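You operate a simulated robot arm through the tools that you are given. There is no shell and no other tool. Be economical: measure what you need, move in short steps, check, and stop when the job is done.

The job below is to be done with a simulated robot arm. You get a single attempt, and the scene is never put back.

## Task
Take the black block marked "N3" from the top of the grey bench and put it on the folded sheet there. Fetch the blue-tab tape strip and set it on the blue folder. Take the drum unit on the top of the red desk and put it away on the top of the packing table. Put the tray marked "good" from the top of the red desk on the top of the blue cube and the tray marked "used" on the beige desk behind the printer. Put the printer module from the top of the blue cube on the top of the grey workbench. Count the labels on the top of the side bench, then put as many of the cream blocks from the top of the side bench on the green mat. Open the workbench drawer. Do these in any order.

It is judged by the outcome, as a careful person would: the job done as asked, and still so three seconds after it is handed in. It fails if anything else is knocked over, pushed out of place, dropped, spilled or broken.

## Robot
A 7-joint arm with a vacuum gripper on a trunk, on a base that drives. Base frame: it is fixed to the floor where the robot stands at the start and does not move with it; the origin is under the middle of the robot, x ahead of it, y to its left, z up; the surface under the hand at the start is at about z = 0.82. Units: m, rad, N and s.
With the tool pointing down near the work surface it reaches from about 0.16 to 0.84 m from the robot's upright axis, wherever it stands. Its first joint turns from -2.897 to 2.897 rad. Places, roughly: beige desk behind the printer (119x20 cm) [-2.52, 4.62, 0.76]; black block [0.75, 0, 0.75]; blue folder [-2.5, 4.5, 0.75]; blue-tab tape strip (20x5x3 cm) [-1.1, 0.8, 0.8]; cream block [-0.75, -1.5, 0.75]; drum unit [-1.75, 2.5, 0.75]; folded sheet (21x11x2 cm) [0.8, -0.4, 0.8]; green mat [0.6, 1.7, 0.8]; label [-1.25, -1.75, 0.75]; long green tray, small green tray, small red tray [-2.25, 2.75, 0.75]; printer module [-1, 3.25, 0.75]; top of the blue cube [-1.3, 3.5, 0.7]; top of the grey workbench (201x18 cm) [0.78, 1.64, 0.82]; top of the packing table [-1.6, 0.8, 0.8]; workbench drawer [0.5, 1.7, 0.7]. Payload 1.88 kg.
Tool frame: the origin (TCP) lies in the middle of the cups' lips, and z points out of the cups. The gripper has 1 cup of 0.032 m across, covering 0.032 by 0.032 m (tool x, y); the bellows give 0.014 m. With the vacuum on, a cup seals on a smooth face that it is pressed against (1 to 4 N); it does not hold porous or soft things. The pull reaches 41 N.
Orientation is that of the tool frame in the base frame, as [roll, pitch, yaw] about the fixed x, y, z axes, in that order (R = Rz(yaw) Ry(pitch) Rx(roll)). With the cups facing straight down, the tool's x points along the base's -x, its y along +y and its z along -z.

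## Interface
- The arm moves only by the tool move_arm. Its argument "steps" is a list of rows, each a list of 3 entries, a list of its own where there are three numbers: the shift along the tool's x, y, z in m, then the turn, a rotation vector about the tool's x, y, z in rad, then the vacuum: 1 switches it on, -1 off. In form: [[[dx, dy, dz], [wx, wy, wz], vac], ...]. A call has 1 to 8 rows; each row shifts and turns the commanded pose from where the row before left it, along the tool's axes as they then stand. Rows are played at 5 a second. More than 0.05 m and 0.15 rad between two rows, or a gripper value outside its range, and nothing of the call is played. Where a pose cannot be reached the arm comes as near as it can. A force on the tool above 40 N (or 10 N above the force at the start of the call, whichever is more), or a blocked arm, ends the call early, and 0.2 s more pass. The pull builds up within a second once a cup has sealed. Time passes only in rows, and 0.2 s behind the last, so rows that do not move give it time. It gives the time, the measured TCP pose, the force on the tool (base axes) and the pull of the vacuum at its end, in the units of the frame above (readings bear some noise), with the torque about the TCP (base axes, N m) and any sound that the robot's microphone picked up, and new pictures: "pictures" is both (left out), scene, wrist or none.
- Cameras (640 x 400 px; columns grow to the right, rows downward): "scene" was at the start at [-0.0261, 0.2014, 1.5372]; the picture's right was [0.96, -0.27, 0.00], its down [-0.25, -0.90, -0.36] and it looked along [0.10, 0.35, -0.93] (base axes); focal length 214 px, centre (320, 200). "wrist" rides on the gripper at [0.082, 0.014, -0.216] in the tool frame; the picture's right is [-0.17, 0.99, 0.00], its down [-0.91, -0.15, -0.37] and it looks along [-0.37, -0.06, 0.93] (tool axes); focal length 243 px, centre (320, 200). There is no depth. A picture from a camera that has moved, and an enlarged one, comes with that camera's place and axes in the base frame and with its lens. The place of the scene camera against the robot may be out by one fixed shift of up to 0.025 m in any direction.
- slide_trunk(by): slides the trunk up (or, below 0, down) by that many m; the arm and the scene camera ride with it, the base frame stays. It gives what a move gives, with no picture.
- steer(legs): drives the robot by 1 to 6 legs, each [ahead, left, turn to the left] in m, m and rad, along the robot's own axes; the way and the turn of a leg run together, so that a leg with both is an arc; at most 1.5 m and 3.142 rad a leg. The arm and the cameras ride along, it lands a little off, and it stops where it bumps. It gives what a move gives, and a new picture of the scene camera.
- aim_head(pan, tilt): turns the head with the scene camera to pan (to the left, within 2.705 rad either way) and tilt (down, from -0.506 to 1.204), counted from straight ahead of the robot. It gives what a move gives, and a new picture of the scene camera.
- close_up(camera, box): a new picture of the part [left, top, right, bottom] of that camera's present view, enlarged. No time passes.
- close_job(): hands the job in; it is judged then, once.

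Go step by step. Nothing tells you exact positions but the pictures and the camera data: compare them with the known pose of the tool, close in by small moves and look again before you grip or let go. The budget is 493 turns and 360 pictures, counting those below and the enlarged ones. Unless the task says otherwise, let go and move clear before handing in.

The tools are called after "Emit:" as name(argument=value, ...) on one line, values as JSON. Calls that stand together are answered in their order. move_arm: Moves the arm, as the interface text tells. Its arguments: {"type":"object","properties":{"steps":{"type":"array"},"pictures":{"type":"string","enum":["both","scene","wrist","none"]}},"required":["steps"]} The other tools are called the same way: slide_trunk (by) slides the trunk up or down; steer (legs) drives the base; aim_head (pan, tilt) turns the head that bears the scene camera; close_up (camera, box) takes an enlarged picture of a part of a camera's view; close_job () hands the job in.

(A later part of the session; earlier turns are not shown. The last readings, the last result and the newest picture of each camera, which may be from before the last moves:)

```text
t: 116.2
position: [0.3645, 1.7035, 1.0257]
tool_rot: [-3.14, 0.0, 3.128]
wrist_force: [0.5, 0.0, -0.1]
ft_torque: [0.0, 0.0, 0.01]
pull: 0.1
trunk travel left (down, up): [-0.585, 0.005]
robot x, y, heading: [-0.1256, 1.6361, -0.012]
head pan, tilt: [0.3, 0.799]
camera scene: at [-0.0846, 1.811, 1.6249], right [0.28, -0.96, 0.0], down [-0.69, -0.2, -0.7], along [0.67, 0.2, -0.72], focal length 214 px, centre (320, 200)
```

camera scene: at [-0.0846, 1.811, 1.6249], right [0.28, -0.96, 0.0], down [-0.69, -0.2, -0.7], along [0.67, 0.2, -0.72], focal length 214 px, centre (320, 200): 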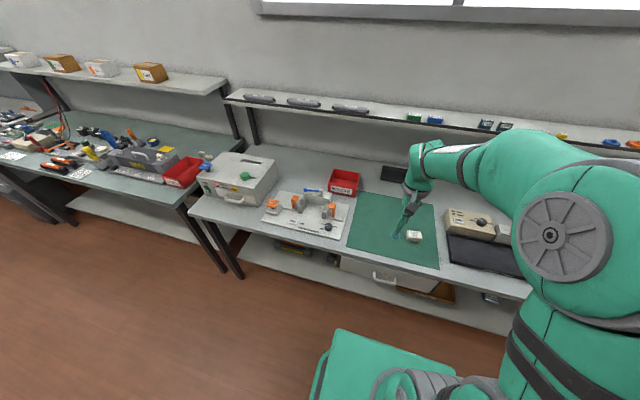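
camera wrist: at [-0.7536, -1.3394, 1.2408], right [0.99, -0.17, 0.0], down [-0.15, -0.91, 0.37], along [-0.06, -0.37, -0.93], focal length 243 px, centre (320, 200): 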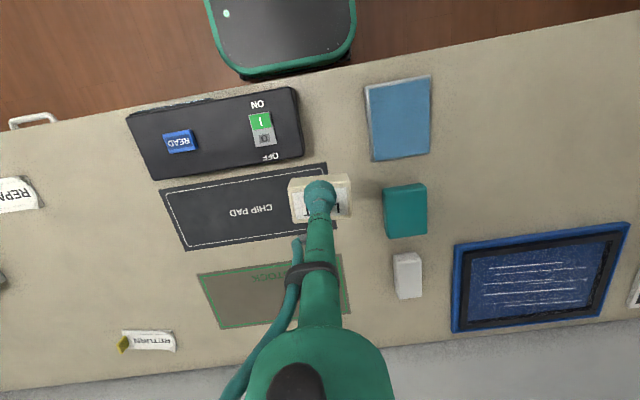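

The pull is gone: the block was lost on the way. I look back along the route to find it and see what happened.

Emit:
aim_head(pan=-0.9, tilt=0.7)

Emit:
aim_head(pan=-1.5, tilt=0.7)

Emit:
close_up(camera="wrist", box=[0, 0, 640, 400])

```text
t: 117.6
position: [0.3642, 1.7017, 1.0254]
tool_rot: [-3.141, 0.0, 3.129]
wrist_force: [-0.4, 0.1, 0.7]
ft_torque: [-0.02, 0.03, 0.03]
pull: 0.0
trunk travel left (down, up): [-0.585, 0.005]
robot x, y, heading: [-0.1235, 1.6374, -0.017]
head pan, tilt: [-0.901, 0.7]
camera scene: at [-0.11, 1.7209, 1.6332], right [-0.79, -0.61, 0.0], down [-0.39, 0.51, -0.76], along [0.47, -0.61, -0.64], focal length 214 px, centre (320, 200)
```

scene: 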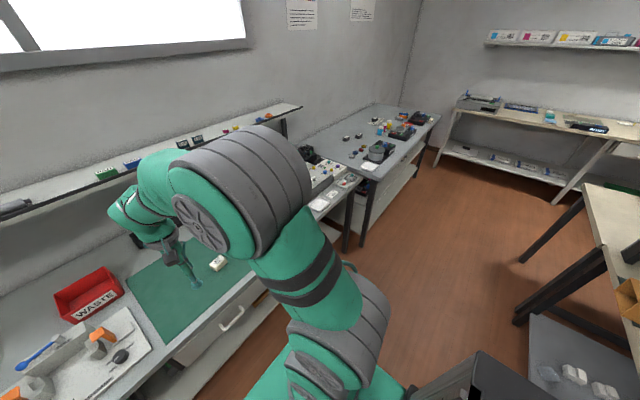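

```text
t: 118.6
position: [0.3633, 1.704, 1.0257]
tool_rot: [-3.14, 0.0, 3.128]
wrist_force: [-0.7, -0.2, -0.7]
ft_torque: [-0.04, 0.0, -0.03]
pull: 0.0
trunk travel left (down, up): [-0.585, 0.005]
robot x, y, heading: [-0.1211, 1.6405, -0.014]
head pan, tilt: [-1.499, 0.7]
camera scene: at [-0.1569, 1.7033, 1.6332], right [-1.0, -0.06, 0.0], down [-0.04, 0.64, -0.76], along [0.05, -0.76, -0.64], focal length 214 px, centre (320, 200)
```

scene: 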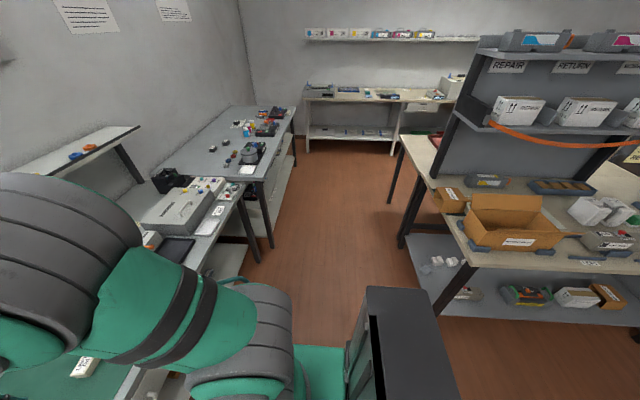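

```text
1.00 times, centred on (320, 200) of wrist (not enlarged: the box is as wide or as high as the picture)
camera zoom: at [0.2823, 1.7179, 1.2404], right [0.18, 0.98, 0.0], down [0.91, -0.17, 0.37], along [0.37, -0.07, -0.93], focal length 243 px, centre (320, 200)
```

zoom: 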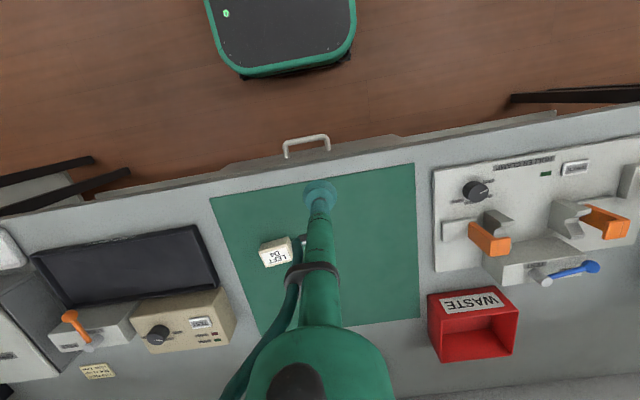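

Emit:
close_up(camera="scene", box=[130, 80, 370, 230])

Emit:
close_up(camera="scene", box=[200, 200, 440, 350])

Emit:
close_up(camera="scene", box=[270, 70, 430, 170])

```text
2.67 times, centred on (250, 155) of scene
camera zoom: at [-0.1569, 1.7033, 1.6332], right [-1.0, -0.06, 0.0], down [-0.04, 0.64, -0.76], along [0.05, -0.76, -0.64], focal length 572 px, centre (507, 320)
```

zoom: 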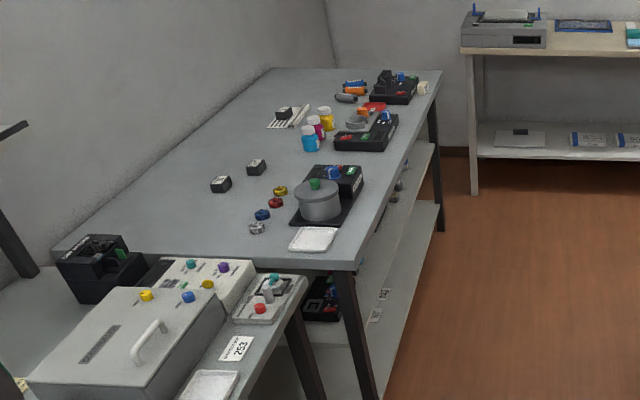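

```text
2.67 times, centred on (320, 275) of scene
camera zoom: at [-0.1569, 1.7033, 1.6332], right [-1.0, -0.06, 0.0], down [-0.04, 0.64, -0.76], along [0.05, -0.76, -0.64], focal length 572 px, centre (320, 0)
```

zoom: 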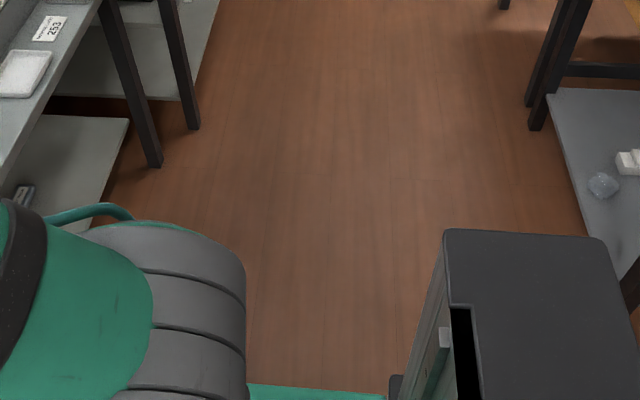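

```text
4.00 times, centred on (350, 120) of scene
camera zoom: at [-0.1569, 1.7033, 1.6332], right [-1.0, -0.06, 0.0], down [-0.04, 0.64, -0.76], along [0.05, -0.76, -0.64], focal length 858 px, centre (200, 520)
```

zoom: 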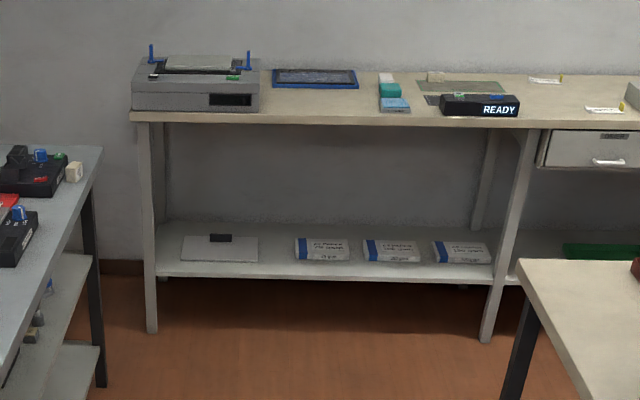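

I found it: the cream block stands on the grey bench's far end, next to the black device (about (0.35,-0.68)) — it brushed the device as it passed. I raise the arm and drive back there to recover it and check the device.

Emit:
move_arm(steps=[[[0, 0, -0.05], [0, 0, 0], -1], [[0, 0, -0.05], [0, 0, 0], -1], [[0.05, 0, 0], [0, 0, 0], -1]], pictures="none")

Emit:
steer(legs=[[-0.05, 0, 0.014], [0, -1.2, 0], [0, -0.75, 0]])

Emit:
aim_head(pan=-0.7, tilt=0.9)

```text
t: 119.4
position: [0.3115, 1.7026, 1.1273]
tool_rot: [-3.139, 0.001, 3.128]
wrist_force: [-0.3, -0.2, -1.0]
ft_torque: [0.01, 0.04, -0.03]
pull: 0.1
trunk travel left (down, up): [-0.585, 0.005]
robot x, y, heading: [-0.1215, 1.64, -0.011]
head pan, tilt: [-1.499, 0.7]
```

```text
t: 129.7
position: [0.2661, -0.2451, 1.1264]
tool_rot: [-3.138, -0.001, -3.141]
wrist_force: [-0.7, 0.1, -0.5]
ft_torque: [-0.02, 0.0, 0.03]
pull: 0.0
trunk travel left (down, up): [-0.585, 0.005]
robot x, y, heading: [-0.1706, -0.3117, 0.003]
head pan, tilt: [-1.499, 0.7]
camera scene: at [-0.2036, -0.2511, 1.6332], right [-1.0, -0.07, 0.0], down [-0.05, 0.64, -0.76], along [0.06, -0.76, -0.64], focal length 214 px, centre (320, 200)
```

scene: 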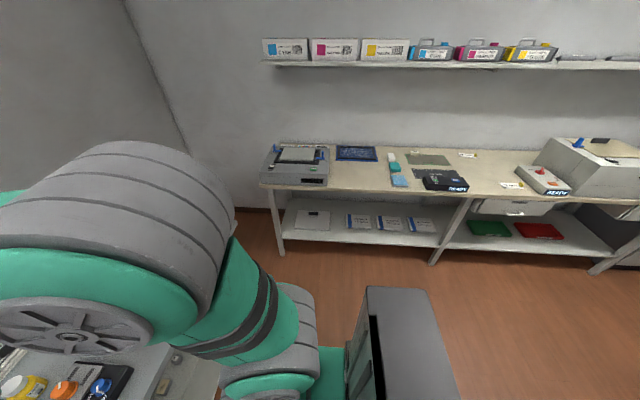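

```text
t: 130.8
position: [0.2668, -0.2453, 1.1273]
tool_rot: [-3.14, 0.0, -3.141]
wrist_force: [-0.5, -0.9, -0.5]
ft_torque: [0.0, 0.0, -0.01]
pull: 0.0
trunk travel left (down, up): [-0.585, 0.005]
robot x, y, heading: [-0.1647, -0.3152, 0.005]
head pan, tilt: [-0.7, 0.901]
camera scene: at [-0.152, -0.2149, 1.617], right [-0.64, -0.77, 0.0], down [-0.6, 0.5, -0.62], along [0.48, -0.4, -0.78], focal length 214 px, centre (320, 200)
```

scene: 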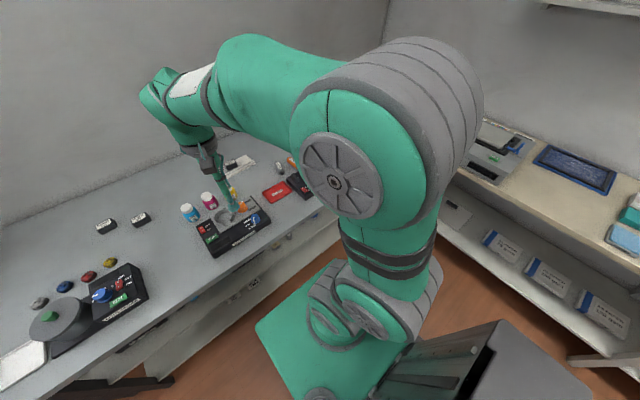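

Emit:
move_arm(steps=[[[-0.01, -0.045, 0], [0, 0, 0], -1], [[-0.01, -0.045, 0], [0, 0, 0], -1], [[-0.01, -0.045, 0], [0, 0, 0], -1], [[0, -0.045, 0], [0, 0, 0], -1], [[0, -0.045, 0], [0, 0, 0], -1], [[0, -0.045, 0], [0, 0, 0], -1]], pictures="wrist")

```text
t: 132.2
position: [0.2968, -0.514, 1.1249]
tool_rot: [-3.141, -0.001, -3.138]
wrist_force: [0.1, -0.3, -0.5]
ft_torque: [0.01, 0.04, 0.0]
pull: 0.1
trunk travel left (down, up): [-0.585, 0.005]
robot x, y, heading: [-0.1674, -0.3128, -0.001]
head pan, tilt: [-0.7, 0.901]
camera wrist: at [0.2143, -0.5012, 1.3402], right [0.16, 0.99, 0.0], down [0.91, -0.15, 0.37], along [0.37, -0.06, -0.93], focal length 243 px, centre (320, 200)
```

wrist: 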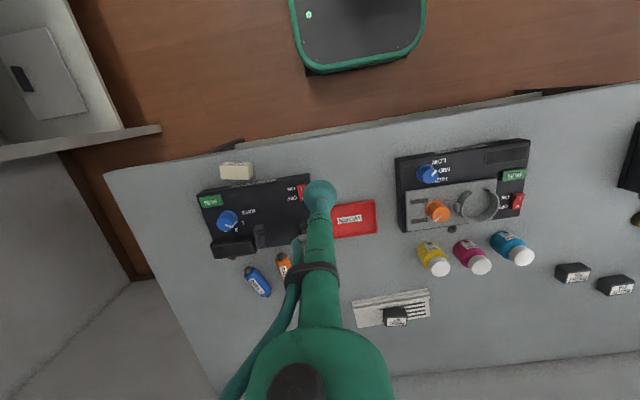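

Emit:
move_arm(steps=[[[0, 0.045, 0], [0, 0, 0], -1], [[0.03, 0.03, 0], [0, 0, 0], -1], [[0.03, 0.03, 0], [0, 0, 0], -1]], pictures="wrist")

Emit:
close_up(camera="wrist", box=[80, 100, 400, 300])

```text
t: 133.0
position: [0.2373, -0.4098, 1.1266]
tool_rot: [-3.14, 0.0, 3.14]
wrist_force: [-0.3, -0.3, 0.0]
ft_torque: [-0.03, 0.01, -0.02]
pull: 0.1
trunk travel left (down, up): [-0.585, 0.005]
robot x, y, heading: [-0.1695, -0.319, 0.003]
head pan, tilt: [-0.7, 0.901]
camera wrist: at [0.1536, -0.3949, 1.341], right [0.17, 0.99, 0.0], down [0.91, -0.15, 0.37], along [0.37, -0.06, -0.93], focal length 243 px, centre (320, 200)
```

wrist: 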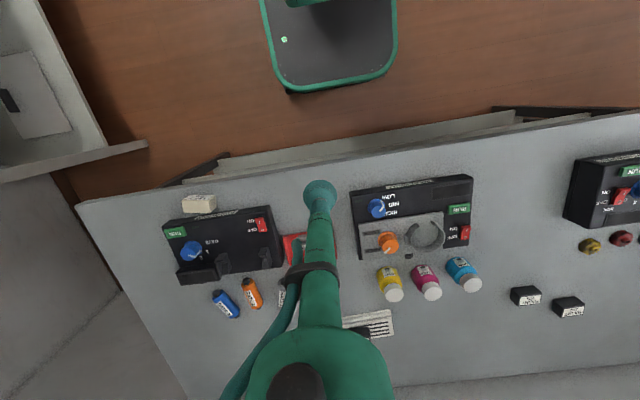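

```text
2.00 times, centred on (240, 200) of wrist
camera zoom: at [0.1536, -0.3949, 1.341], right [0.17, 0.99, 0.0], down [0.91, -0.15, 0.37], along [0.37, -0.06, -0.93], focal length 485 px, centre (480, 200)
```

zoom: 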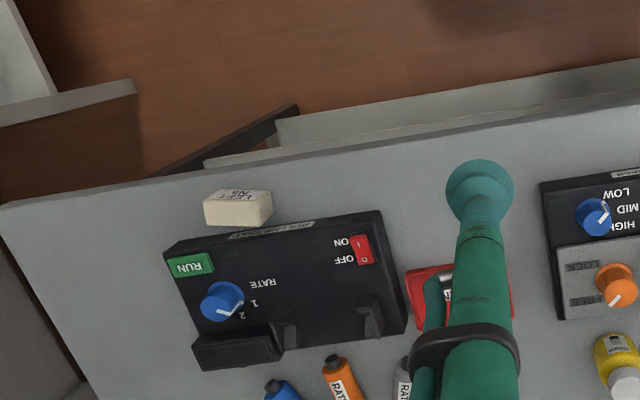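

The device has not moved (its corner is at the same place as before). The block stands on its side at about (0.31,-0.685), label towards −x. I'll move above it for a closer look.

Emit:
move_arm(steps=[[[-0.01, -0.045, 0], [0, 0, 0], -1], [[-0.01, -0.045, 0], [0, 0, 0], -1], [[-0.01, -0.045, 0], [0, 0, 0], -1], [[-0.01, -0.045, 0], [0, 0, 0], -1], [[-0.01, -0.045, 0], [0, 0, 0], -1], [[-0.01, -0.045, 0], [0, 0, 0], -1], [[0, 0, 0.05], [0, 0, 0], -1], [[0, 0, 0.05], [0, 0, 0], -1]], pictures="wrist")

Emit:
close_up(camera="wrist", box=[240, 120, 400, 220])

```text
t: 134.8
position: [0.2992, -0.6809, 1.0267]
tool_rot: [-3.141, 0.001, -3.141]
wrist_force: [0.3, 0.9, 0.3]
ft_torque: [-0.02, 0.01, 0.0]
pull: 0.1
trunk travel left (down, up): [-0.585, 0.005]
robot x, y, heading: [-0.1698, -0.3165, 0.005]
head pan, tilt: [-0.7, 0.901]
camera wrist: at [0.2165, -0.6661, 1.2416], right [0.17, 0.99, 0.0], down [0.91, -0.15, 0.38], along [0.37, -0.06, -0.93], focal length 243 px, centre (320, 200)
```

wrist: 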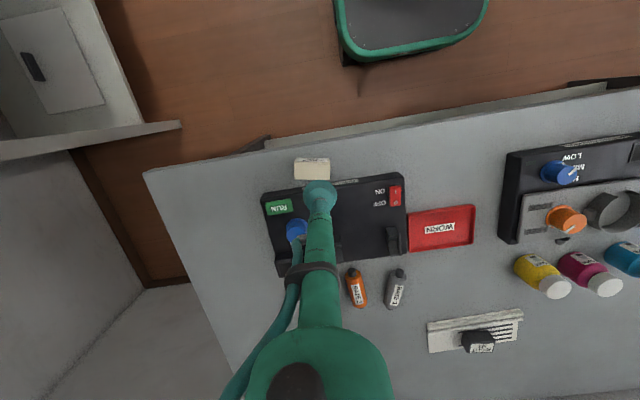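

```text
4.00 times, centred on (320, 170) of wrist
camera zoom: at [0.2165, -0.6661, 1.2416], right [0.17, 0.99, 0.0], down [0.91, -0.15, 0.38], along [0.37, -0.06, -0.93], focal length 970 px, centre (320, 320)
```

zoom: 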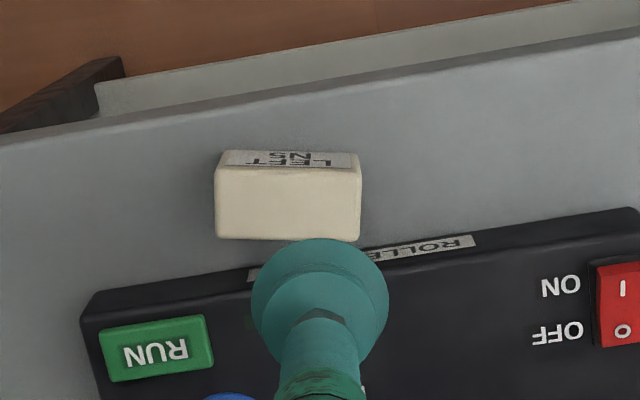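

The top face is only ~31 mm wide, too narrow for the cup; the label face (facing −x) is larger. I'll back off and turn the tool horizontal to take it by the label face.

Emit:
steer(legs=[[-0.2, 0, 0]])

Emit:
move_arm(steps=[[[0, 0, 0], [0, -0.145, 0], -1], [[0, 0, 0], [0, -0.145, 0], -1], [[0, 0, 0], [0, -0.145, 0], -1], [[0, 0, 0], [0, -0.145, 0], -1], [[0, 0, 0], [0, -0.145, 0], -1], [[0, 0, 0], [0, -0.145, 0], -1], [[0, 0, 0], [0, -0.145, 0], -1], [[0, 0, 0], [0, -0.145, 0], -1]], pictures="scene")

```text
t: 136.4
position: [0.0994, -0.6806, 1.0266]
tool_rot: [-3.14, 0.0, -3.141]
wrist_force: [0.2, -0.5, -0.4]
ft_torque: [0.01, -0.05, 0.01]
pull: 0.0
trunk travel left (down, up): [-0.585, 0.005]
robot x, y, heading: [-0.3666, -0.3156, 0.001]
head pan, tilt: [-0.7, 0.901]
camera scene: at [-0.3521, -0.2153, 1.617], right [-0.64, -0.77, 0.0], down [-0.6, 0.5, -0.62], along [0.48, -0.4, -0.78], focal length 214 px, centre (320, 200)
```

scene: 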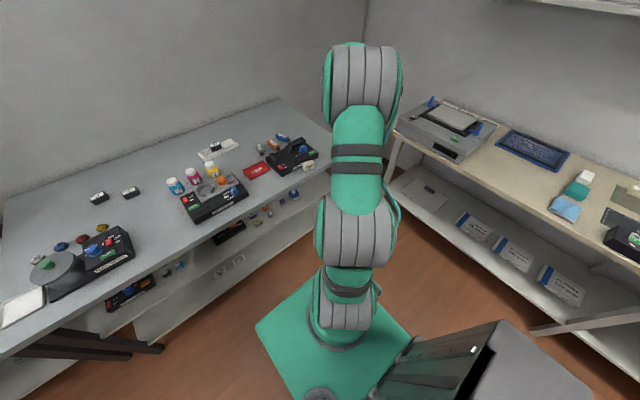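

```text
t: 138.2
position: [0.0998, -0.681, 1.0272]
tool_rot: [-3.138, 1.163, -3.137]
wrist_force: [-0.6, -0.5, -0.5]
ft_torque: [-0.01, 0.0, -0.04]
pull: 0.0
trunk travel left (down, up): [-0.585, 0.005]
robot x, y, heading: [-0.3703, -0.3148, -0.0]
head pan, tilt: [-0.7, 0.901]
camera scene: at [-0.3518, -0.2154, 1.6171], right [-0.64, -0.77, 0.0], down [-0.6, 0.5, -0.62], along [0.48, -0.4, -0.78], focal length 214 px, centre (320, 200)
```

scene: 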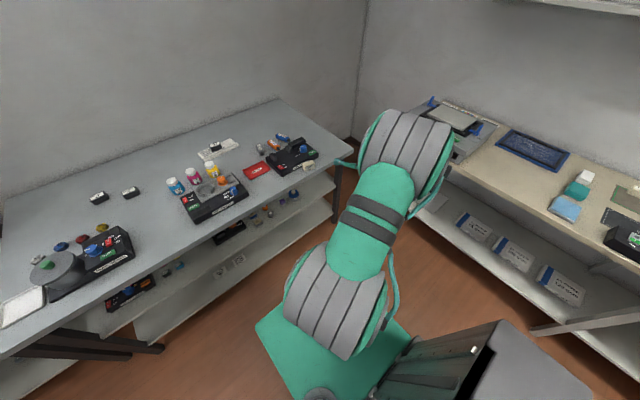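

Emit:
move_arm(steps=[[[0, 0, 0], [0, -0.136, 0], -1], [[0, 0, 0], [0, -0.136, 0], -1], [[0, 0, 0], [0, -0.136, 0], -1], [[0.045, 0, 0], [0.085, 0, 0], -1], [[0.045, 0, 0], [0.085, 0, 0], -1], [[0.045, 0, 0], [0, 0, 0], -1], [[0.045, 0.022, 0], [0, 0, 0], -1], [[0, 0, 0.04], [0, 0, 0], -1]], pictures="both")

```text
t: 140.0
position: [0.1933, -0.7853, 0.9874]
tool_rot: [-2.578, 1.567, -2.747]
wrist_force: [0.2, -0.1, -0.2]
ft_torque: [-0.01, 0.0, 0.01]
pull: 0.1
out of reach, approached as far as the arm can: row 3, 4, 5, 6, 7
trunk travel left (down, up): [-0.585, 0.005]
robot x, y, heading: [-0.3664, -0.3132, 0.002]
head pan, tilt: [-0.7, 0.901]
camera scene: at [-0.352, -0.2155, 1.6171], right [-0.64, -0.77, 0.0], down [-0.6, 0.5, -0.62], along [0.48, -0.4, -0.78], focal length 214 px, centre (320, 200)
camera wrist: at [-0.0171, -0.7338, 0.9045], right [0.17, 0.97, 0.16], down [-0.39, -0.09, 0.92], along [0.9, -0.22, 0.37], focal length 243 px, centre (320, 200)
```

scene: 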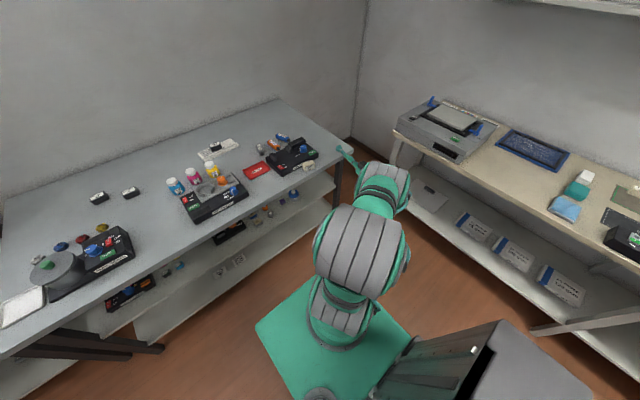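
wrist: 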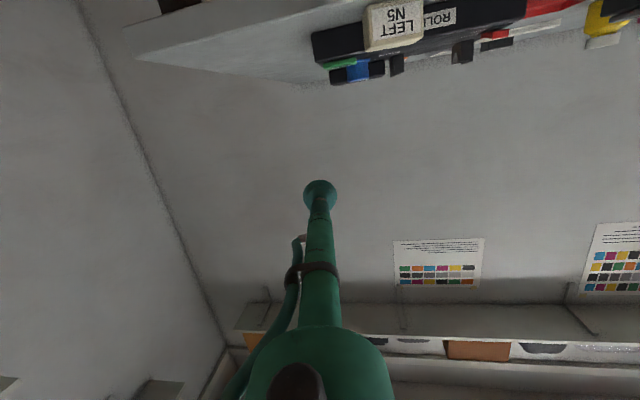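

The tool can't get so low with the trunk high. I lower the trunk.

Emit:
slide_trunk(by=-0.14)

Emit:
move_arm(steps=[[[0, 0, -0.01], [0, 0, 0], -1], [[0, 0, 0], [0, 0, 0], -1]], pictures="wrist")

```text
t: 141.7
position: [0.1938, -0.7838, 0.8485]
tool_rot: [-2.526, 1.567, -2.696]
wrist_force: [-0.4, -0.9, 0.2]
ft_torque: [0.02, -0.02, -0.02]
pull: 0.0
trunk travel left (down, up): [-0.445, 0.145]
robot x, y, heading: [-0.3682, -0.3122, 0.003]
head pan, tilt: [-0.7, 0.901]
```

```text
t: 142.3
position: [0.1846, -0.7825, 0.8486]
tool_rot: [2.855, 1.566, 2.686]
wrist_force: [0.1, -0.4, 0.7]
ft_torque: [-0.03, 0.01, -0.04]
pull: 0.0
trunk travel left (down, up): [-0.445, 0.145]
robot x, y, heading: [-0.3681, -0.3174, 0.005]
head pan, tilt: [-0.7, 0.901]
camera wrist: at [-0.0272, -0.7324, 0.766], right [0.16, 0.97, 0.17], down [-0.39, -0.09, 0.92], along [0.91, -0.22, 0.36], focal length 243 px, centre (320, 200)
```

wrist: 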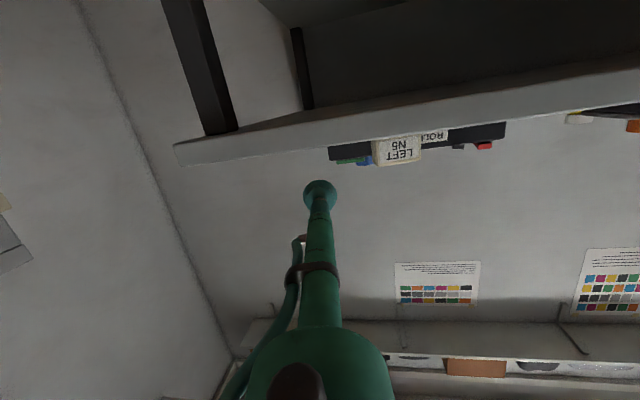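

The label face centre is at (0.303,-0.695,0.838), matching. I align sideways, then approach.

Emit:
move_arm(steps=[[[0.009, 0.035, 0], [0, 0, 0], -1], [[0, 0.036, 0], [0, 0, 0], -1], [[0, 0.035, 0], [0, 0, 0], -1], [[0, 0, 0.03], [0, 0, 0], -1], [[0, 0, 0.03], [0, 0, 0], -1]], pictures="wrist")

Emit:
close_up(camera="wrist", box=[240, 120, 400, 220])

```text
t: 143.5
position: [0.2819, -0.7352, 0.8831]
tool_rot: [-2.657, 1.568, -2.823]
wrist_force: [-1.0, 0.4, -0.1]
ft_torque: [0.0, -0.02, 0.01]
pull: 0.1
out of reach, approached as far as the arm can: row 1, 2, 3
trunk travel left (down, up): [-0.445, 0.145]
robot x, y, heading: [-0.3669, -0.3125, 0.004]
head pan, tilt: [-0.7, 0.901]
camera wrist: at [0.0707, -0.6853, 0.8001], right [0.17, 0.97, 0.16], down [-0.39, -0.09, 0.92], along [0.9, -0.22, 0.37], focal length 243 px, centre (320, 200)
```

wrist: 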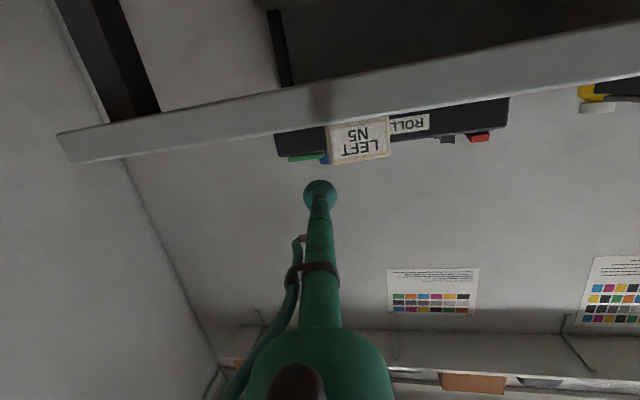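

```text
4.00 times, centred on (320, 170) of wrist
camera zoom: at [0.0707, -0.6853, 0.8001], right [0.17, 0.97, 0.16], down [-0.39, -0.09, 0.92], along [0.9, -0.22, 0.37], focal length 970 px, centre (320, 320)
```

zoom: 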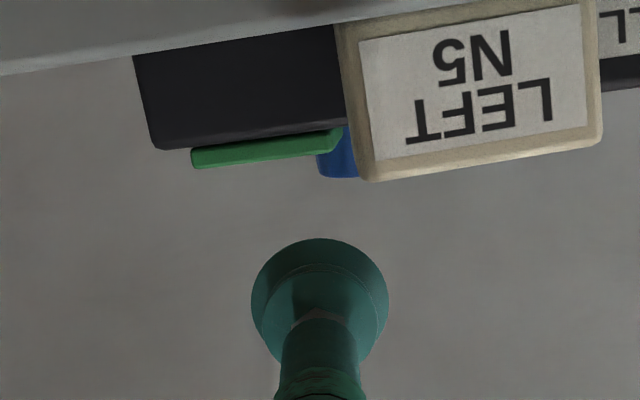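

The arm is at an inner limit here; I back the base and lower the trunk more.

Emit:
steer(legs=[[-0.12, 0.05, 0]])

Emit:
slide_trunk(by=-0.12)

Emit:
move_arm(steps=[[[-0.04, 0, 0], [0, 0, 0], -1], [[-0.037, 0, 0], [0, 0, 0], -1], [[0, 0, 0.04], [0, 0, 0], -1]], pictures="wrist")

```text
t: 144.8
position: [0.1597, -0.6864, 0.884]
tool_rot: [-2.579, 1.567, -2.749]
wrist_force: [0.2, -0.6, -0.1]
ft_torque: [-0.02, -0.03, 0.03]
pull: 0.0
trunk travel left (down, up): [-0.445, 0.145]
robot x, y, heading: [-0.4886, -0.2677, 0.0]
head pan, tilt: [-0.7, 0.901]
camera scene: at [-0.4718, -0.1659, 1.477], right [-0.64, -0.77, 0.0], down [-0.6, 0.5, -0.62], along [0.48, -0.4, -0.78], focal length 214 px, centre (320, 200)
```

scene: 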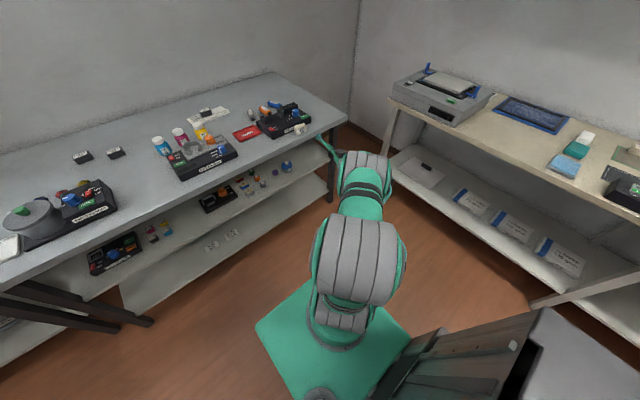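

```text
t: 146.2
position: [0.1613, -0.687, 0.7629]
tool_rot: [-2.488, 1.568, -2.656]
wrist_force: [-0.1, 0.5, -1.0]
ft_torque: [0.01, -0.01, -0.01]
pull: 0.1
trunk travel left (down, up): [-0.325, 0.265]
robot x, y, heading: [-0.4927, -0.2623, -0.002]
head pan, tilt: [-0.7, 0.901]
```

```text
t: 147.1
position: [0.201, -0.6931, 0.8413]
tool_rot: [-2.57, 1.565, -2.739]
wrist_force: [-0.3, 0.1, -0.2]
ft_torque: [0.0, 0.03, 0.03]
pull: 0.1
trunk travel left (down, up): [-0.325, 0.265]
robot x, y, heading: [-0.4853, -0.2645, 0.001]
head pan, tilt: [-0.7, 0.901]
camera wrist: at [-0.0101, -0.6435, 0.7584], right [0.17, 0.97, 0.16], down [-0.39, -0.09, 0.92], along [0.9, -0.22, 0.37], focal length 243 px, centre (320, 200)
```

wrist: 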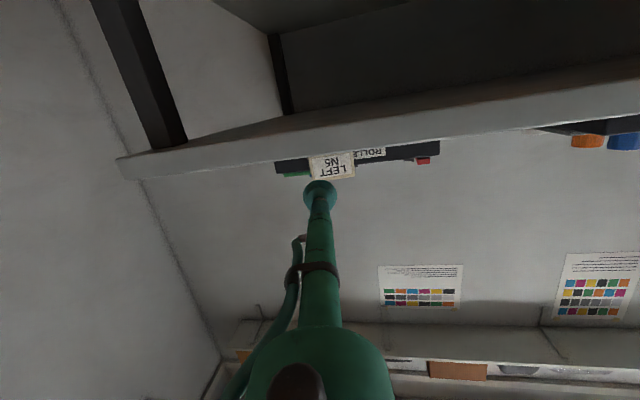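

Emit:
move_arm(steps=[[[0.002, 0.015, 0], [0, 0, 0], -1], [[0, 0, 0.04], [0, 0, 0], -1], [[0, 0, 0.035], [0, 0, 0], -1]], pictures="none")

Emit:
close_up(camera="wrist", box=[240, 120, 400, 220])

```text
t: 147.8
position: [0.2774, -0.6925, 0.8373]
tool_rot: [-2.62, 1.568, -2.787]
wrist_force: [-0.1, 0.1, -0.1]
ft_torque: [-0.01, 0.02, 0.02]
pull: 0.0
trunk travel left (down, up): [-0.325, 0.265]
robot x, y, heading: [-0.4902, -0.2623, -0.0]
head pan, tilt: [-0.7, 0.901]
```

```text
4.00 times, centred on (320, 170) of wrist
camera zoom: at [0.0662, -0.6421, 0.7548], right [0.17, 0.97, 0.16], down [-0.39, -0.09, 0.92], along [0.9, -0.22, 0.37], focal length 970 px, centre (320, 320)
```

zoom: 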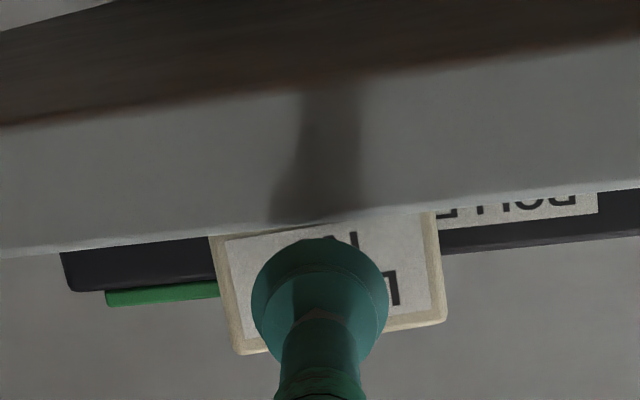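

Aligned. I approach the last ~25 mm with vacuum on.

Emit:
move_arm(steps=[[[-0.001, 0.001, 0.015], [0, 0, 0], 1], [[0, 0, 0.005], [0, 0, 0], 1], [[0, 0, 0.004], [0, 0, 0], 1], [[0, 0, 0.003], [0, 0, 0], 1], [[0, 0, 0], [0, 0, 0], 1]], pictures="wrist")

```text
t: 149.1
position: [0.3023, -0.6948, 0.838]
tool_rot: [-2.784, 1.567, -2.952]
wrist_force: [-1.0, -0.5, -1.8]
ft_torque: [-0.1, 0.01, -0.05]
pull: 40.6
trunk travel left (down, up): [-0.325, 0.265]
robot x, y, heading: [-0.4881, -0.2609, 0.006]
head pan, tilt: [-0.7, 0.901]
camera wrist: at [0.0927, -0.6447, 0.7556], right [0.17, 0.97, 0.16], down [-0.39, -0.09, 0.92], along [0.9, -0.22, 0.37], focal length 243 px, centre (320, 200)
```

wrist: 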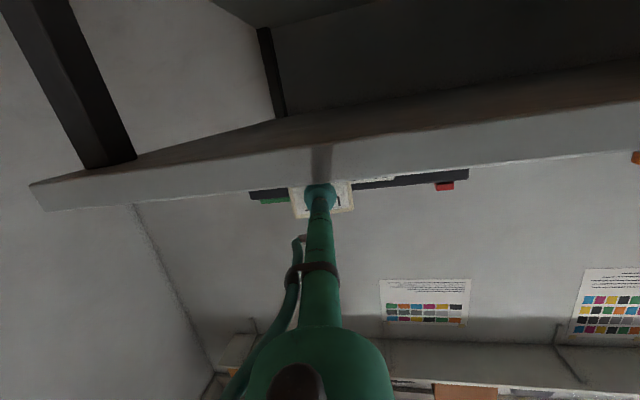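

Sealed. I lift, retract, then raise the trunk and turn the tool back down.

Emit:
move_arm(steps=[[[-0.03, 0, 0], [0, 0, 0], 1], [[-0.04, 0, 0], [0, 0, 0], 1], [[-0.04, 0, 0], [0, 0, 0], 1], [[0, 0, -0.05], [0, 0, 0], 1], [[0, 0, -0.05], [0, 0, 0], 1], [[0, 0, -0.04], [0, 0, 0], 1]], pictures="wrist")

Emit:
slide_trunk(by=0.23)

Emit:
move_arm(steps=[[[0, 0, 0], [-0.085, 0, 0], 1], [[0, 0, 0], [-0.085, 0, 0], 1], [[0, 0, 0], [0, 0.143, 0], 1], [[0, 0, 0], [0, 0.143, 0], 1], [[0, 0, 0], [0, 0.143, 0], 1], [[0, 0, 0], [0, 0.143, 0], 1], [[0, 0, 0], [0, 0.143, 0], 1], [[0, 0, 0], [0, 0.143, 0], 1]], pictures="none")

Emit:
move_arm(steps=[[[0, 0, 0], [0, 0.143, 0], 1], [[0, 0, 0], [0, 0.143, 0], 1], [[0, 0, 0], [0, 0.143, 0], 1], [[0, 0, 0], [0, 0.143, 0], 1], [[0, 0, 0], [0, 0.143, 0], 1]], pictures="wrist")

```text
t: 150.4
position: [0.1663, -0.6704, 0.9487]
tool_rot: [-2.423, 1.567, -2.592]
wrist_force: [0.0, 0.2, -0.2]
ft_torque: [0.01, -0.07, 0.03]
pull: 41.2
trunk travel left (down, up): [-0.325, 0.265]
robot x, y, heading: [-0.4901, -0.2668, 0.004]
head pan, tilt: [-0.7, 0.901]
camera wrist: at [-0.0454, -0.62, 0.8661], right [0.17, 0.97, 0.16], down [-0.39, -0.09, 0.92], along [0.9, -0.22, 0.37], focal length 243 px, centre (320, 200)
```

wrist: 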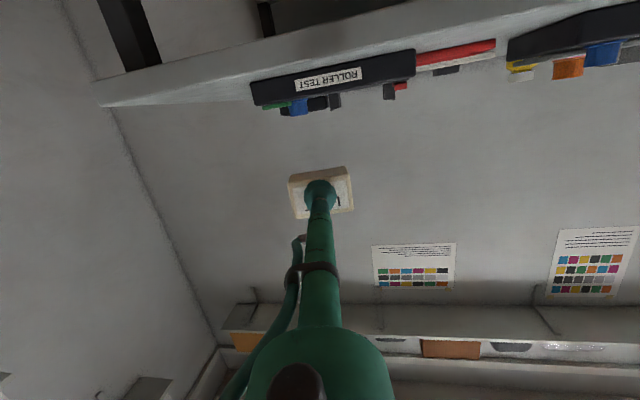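

```text
t: 152.9
position: [0.1651, -0.671, 1.1781]
tool_rot: [-2.558, 1.568, -2.727]
wrist_force: [0.6, -0.4, 0.1]
ft_torque: [-0.01, -0.02, 0.0]
pull: 41.0
trunk travel left (down, up): [-0.555, 0.035]
robot x, y, heading: [-0.4889, -0.2672, 0.001]
head pan, tilt: [-0.7, 0.901]
```

```text
t: 154.7
position: [0.1659, -0.6708, 1.1785]
tool_rot: [-3.139, 0.709, 3.141]
wrist_force: [-1.2, -0.4, -0.5]
ft_torque: [-0.01, 0.0, -0.02]
pull: 40.8
trunk travel left (down, up): [-0.555, 0.035]
robot x, y, heading: [-0.4867, -0.2689, 0.0]
head pan, tilt: [-0.7, 0.901]
```

```text
t: 155.9
position: [0.149, -0.633, 1.1512]
tool_rot: [-3.14, -0.007, 3.141]
wrist_force: [0.8, -0.4, -1.1]
ft_torque: [-0.04, 0.07, 0.0]
pull: 40.9
out of reach, approached as far as the arm can: row 5
trunk travel left (down, up): [-0.555, 0.035]
robot x, y, heading: [-0.4877, -0.2663, -0.001]
head pan, tilt: [-0.7, 0.901]
camera wrist: at [0.0681, -0.6186, 1.3667], right [0.17, 0.99, 0.0], down [0.92, -0.15, 0.37], along [0.36, -0.06, -0.93], focal length 243 px, centre (320, 200)
```

wrist: 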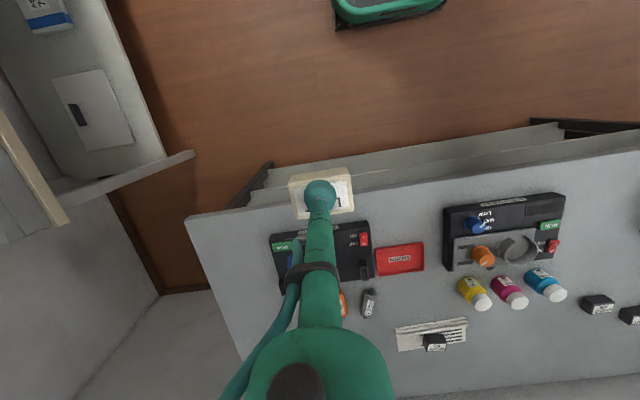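

Block N5 held securely again, label up. I bring the arm to the front, then drive to the mat with it high (z≈1.13).

Emit:
move_arm(steps=[[[0.02, 0.045, 0], [0, 0, 0], 1], [[0.02, 0.045, 0], [0, 0, 0], 1], [[0.02, 0.045, 0], [0, 0, 0], 1], [[0.02, 0.045, 0], [0, 0, 0], 1], [[0.02, 0.045, 0], [0, 0, 0], 1], [[0.02, 0.045, 0], [0, 0, 0], 1], [[0.02, 0.045, 0], [0, 0, 0], 1], [[0.02, 0.045, 0], [0, 0, 0], 1]], pictures="none")

Emit:
steer(legs=[[0.32, 0, 0], [0, 1.0, 0], [0, 0.95, 0]])

Emit:
close_up(camera="wrist", box=[0, 0, 640, 400])

```text
t: 157.7
position: [-0.0161, -0.2719, 1.1546]
tool_rot: [-3.141, -0.004, 3.141]
wrist_force: [-0.4, 0.5, -0.1]
ft_torque: [-0.03, -0.02, -0.01]
pull: 40.7
trunk travel left (down, up): [-0.555, 0.035]
robot x, y, heading: [-0.4872, -0.2664, 0.006]
head pan, tilt: [-0.7, 0.901]
```

```text
t: 169.1
position: [0.2891, 1.6702, 1.1537]
tool_rot: [-3.138, -0.003, -3.131]
wrist_force: [0.4, 0.7, -0.5]
ft_torque: [0.01, -0.01, 0.03]
pull: 40.6
trunk travel left (down, up): [-0.555, 0.035]
robot x, y, heading: [-0.1814, 1.6735, 0.011]
head pan, tilt: [-0.7, 0.901]
camera scene: at [-0.1683, 1.7725, 1.587], right [-0.64, -0.77, 0.0], down [-0.61, 0.5, -0.62], along [0.48, -0.39, -0.78], focal length 214 px, centre (320, 200)
```

scene: 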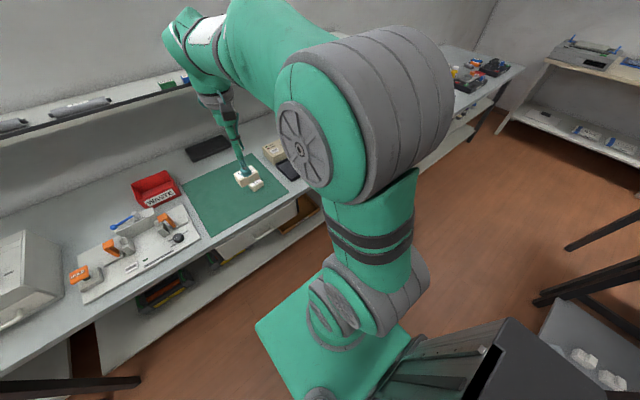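

```text
1.00 times, centred on (320, 200) of wrist (not enlarged: the box is as wide or as high as the picture)
camera zoom: at [0.209, 1.684, 1.3695], right [0.16, 0.99, 0.0], down [0.92, -0.14, 0.37], along [0.37, -0.06, -0.93], focal length 243 px, centre (320, 200)
```

zoom: 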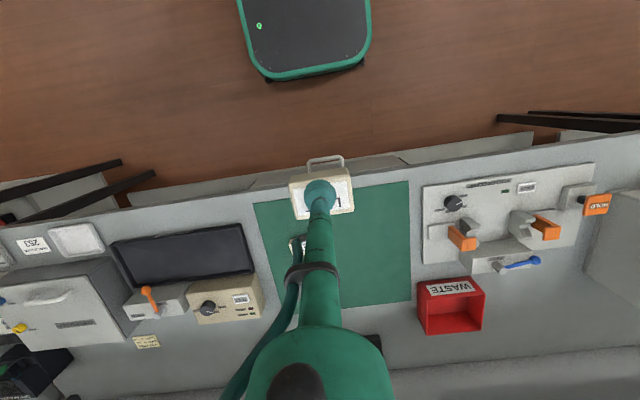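

Emit:
move_arm(steps=[[[-0.042, 0.01, 0], [0, 0, 0], 1], [[-0.042, 0.01, 0], [0, 0, 0], 1], [[-0.042, 0.01, 0], [0, 0, 0], 1], [[-0.042, 0.01, 0], [0, 0, 0], 1], [[-0.042, 0.01, 0], [0, 0, 0], 1], [[-0.042, 0.01, 0], [0, 0, 0], 1]], pictures="none")

Emit:
move_arm(steps=[[[0, 0, 0.05], [0, 0, 0], 1], [[0, 0, 0.05], [0, 0, 0], 1], [[0, 0, 0.05], [0, 0, 0], 1], [[0, 0, 0.05], [0, 0, 0], 1], [[0, 0, 0.05], [0, 0, 0], 1]], pictures="wrist")

```text
t: 170.5
position: [0.5436, 1.733, 1.1502]
tool_rot: [-3.139, -0.008, -3.13]
wrist_force: [0.5, 0.1, 0.2]
ft_torque: [-0.04, 0.11, 0.01]
pull: 40.9
trunk travel left (down, up): [-0.555, 0.035]
robot x, y, heading: [-0.1837, 1.6741, 0.014]
head pan, tilt: [-0.7, 0.901]
```

```text
t: 171.7
position: [0.5411, 1.7329, 0.9039]
tool_rot: [-3.142, -0.004, -3.13]
wrist_force: [-0.2, 0.1, 0.1]
ft_torque: [-0.01, -0.01, 0.01]
pull: 40.5
trunk travel left (down, up): [-0.555, 0.035]
robot x, y, heading: [-0.1838, 1.6758, 0.01]
head pan, tilt: [-0.7, 0.901]
camera wrist: at [0.4589, 1.7461, 1.1186], right [0.16, 0.99, 0.0], down [0.92, -0.14, 0.37], along [0.37, -0.06, -0.93], focal length 243 px, centre (320, 200)
```

wrist: 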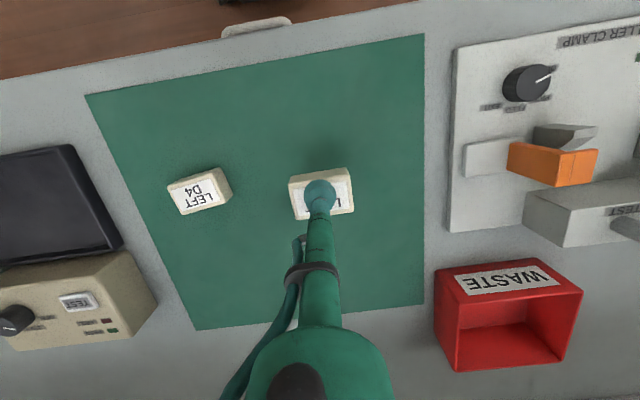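

Emit:
move_arm(steps=[[[0, 0, 0.03], [0, 0, 0], 1], [[0, 0, 0.012], [0, 0, 0], 1], [[0, 0, 0.006], [0, 0, 0], 1], [[0, 0, 0.003], [0, 0, 0], 1]], pictures="none")

```text
t: 172.7
position: [0.5397, 1.7328, 0.8534]
tool_rot: [-3.141, -0.002, -3.131]
wrist_force: [-1.7, 0.3, 2.8]
ft_torque: [0.05, 0.02, -0.03]
pull: 40.5
trunk travel left (down, up): [-0.555, 0.035]
robot x, y, heading: [-0.1814, 1.6736, 0.012]
head pan, tilt: [-0.7, 0.901]
```

Contact. I release and rise.

Emit:
move_arm(steps=[[[0, 0, 0], [0, 0, 0], -1], [[0, 0, 0], [0, 0, 0], -1], [[0, 0, 0], [0, 0, 0], -1], [[0, 0, -0.02], [0, 0, 0], -1], [[0, 0, -0.05], [0, 0, 0], -1], [[0, 0, -0.05], [0, 0, 0], -1], [[0, 0, -0.05], [0, 0, 0], -1]], pictures="wrist")

Emit:
aim_head(pan=1.5, tilt=0.4)

Emit:
aim_head(pan=2.4, tilt=0.6)

```text
t: 174.3
position: [0.5396, 1.7333, 1.023]
tool_rot: [-3.14, -0.006, -3.133]
wrist_force: [0.5, -0.8, -0.5]
ft_torque: [0.01, 0.02, 0.01]
pull: 0.0
trunk travel left (down, up): [-0.555, 0.035]
robot x, y, heading: [-0.1825, 1.6735, 0.015]
head pan, tilt: [-0.7, 0.901]
camera wrist: at [0.4597, 1.7464, 1.2382], right [0.16, 0.99, 0.0], down [0.92, -0.14, 0.37], along [0.37, -0.06, -0.93], focal length 243 px, centre (320, 200)
```

wrist: 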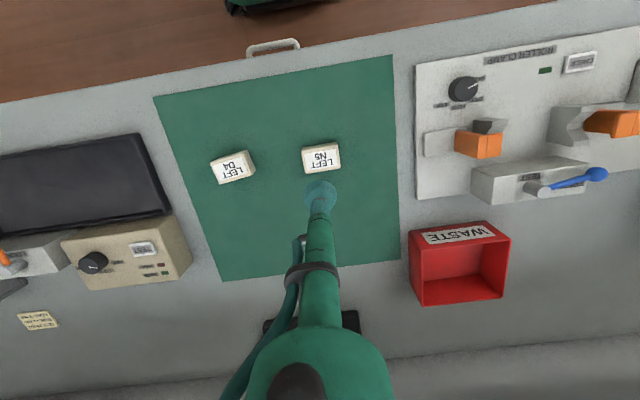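

```text
t: 176.4
position: [0.5403, 1.7327, 1.0224]
tool_rot: [-3.141, -0.005, -3.131]
wrist_force: [0.0, 0.0, 0.3]
ft_torque: [-0.01, 0.01, 0.0]
pull: 0.0
trunk travel left (down, up): [-0.555, 0.035]
robot x, y, heading: [-0.1823, 1.6733, 0.014]
head pan, tilt: [1.499, 0.4]
camera scene: at [-0.2208, 1.9129, 1.63], right [1.0, -0.06, 0.0], down [-0.02, -0.39, -0.92], along [0.06, 0.92, -0.39], focal length 214 px, centre (320, 200)
```

scene: 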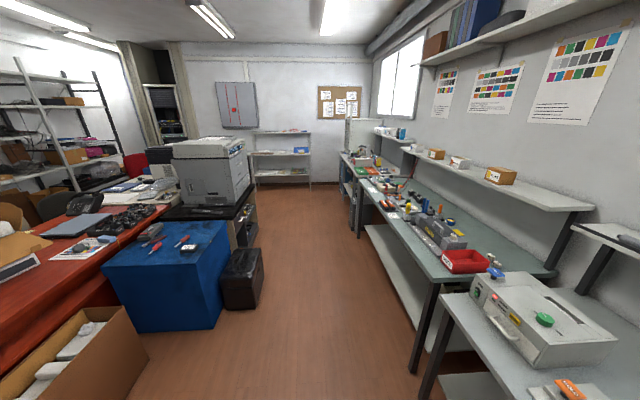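

```text
t: 177.6
position: [0.5397, 1.7326, 1.0223]
tool_rot: [-3.14, -0.005, -3.131]
wrist_force: [-0.5, 0.2, 0.3]
ft_torque: [0.02, -0.02, 0.02]
pull: 0.1
trunk travel left (down, up): [-0.555, 0.035]
robot x, y, heading: [-0.1831, 1.6735, 0.014]
head pan, tilt: [2.4, 0.6]
camera scene: at [-0.2922, 1.8794, 1.6118], right [0.67, 0.74, 0.0], down [0.42, -0.38, -0.83], along [-0.61, 0.55, -0.56], focal length 214 px, centre (320, 200)
```

scene: 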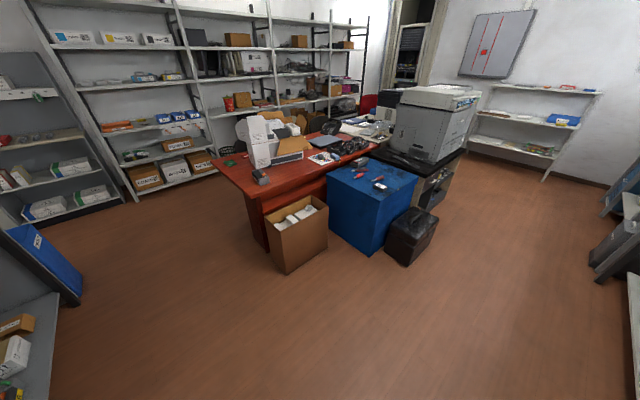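

Both blocks are on the mat. Now I look at the red desk and the blue cube.

Emit:
close_up(camera="scene", box=[200, 80, 480, 255])

Emit:
move_arm(steps=[[[0.05, 0, 0], [0, 0, 0], -1], [[0.05, 0, 0], [0, 0, 0], -1], [[0.05, 0, 0], [0, 0, 0], -1], [[0, 0, -0.05], [0, 0, 0], -1], [[0, 0, -0.05], [0, 0, 0], -1], [[0.04, 0, 0], [0, 0, 0], -1]], pictures="none")

```text
2.29 times, centred on (340, 168) of scene
camera zoom: at [-0.2922, 1.8794, 1.6118], right [0.67, 0.74, 0.0], down [0.42, -0.38, -0.83], along [-0.61, 0.55, -0.56], focal length 490 px, centre (274, 274)
```

zoom: 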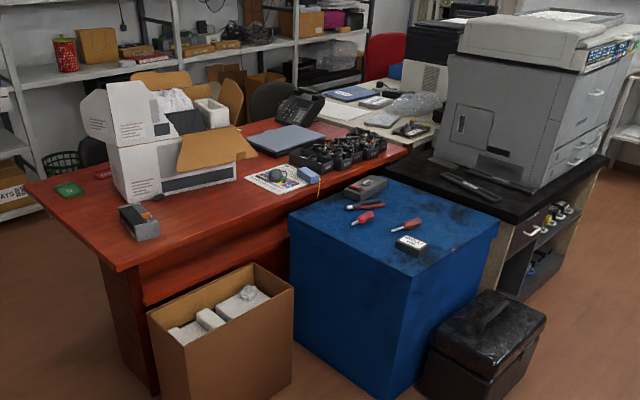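

```text
t: 179.0
position: [0.3506, 1.7294, 1.124]
tool_rot: [-3.14, -0.004, -3.131]
wrist_force: [-0.5, 0.1, 0.4]
ft_torque: [0.02, 0.0, 0.02]
pull: 0.0
trunk travel left (down, up): [-0.555, 0.035]
robot x, y, heading: [-0.1818, 1.6722, 0.012]
head pan, tilt: [2.4, 0.6]
```

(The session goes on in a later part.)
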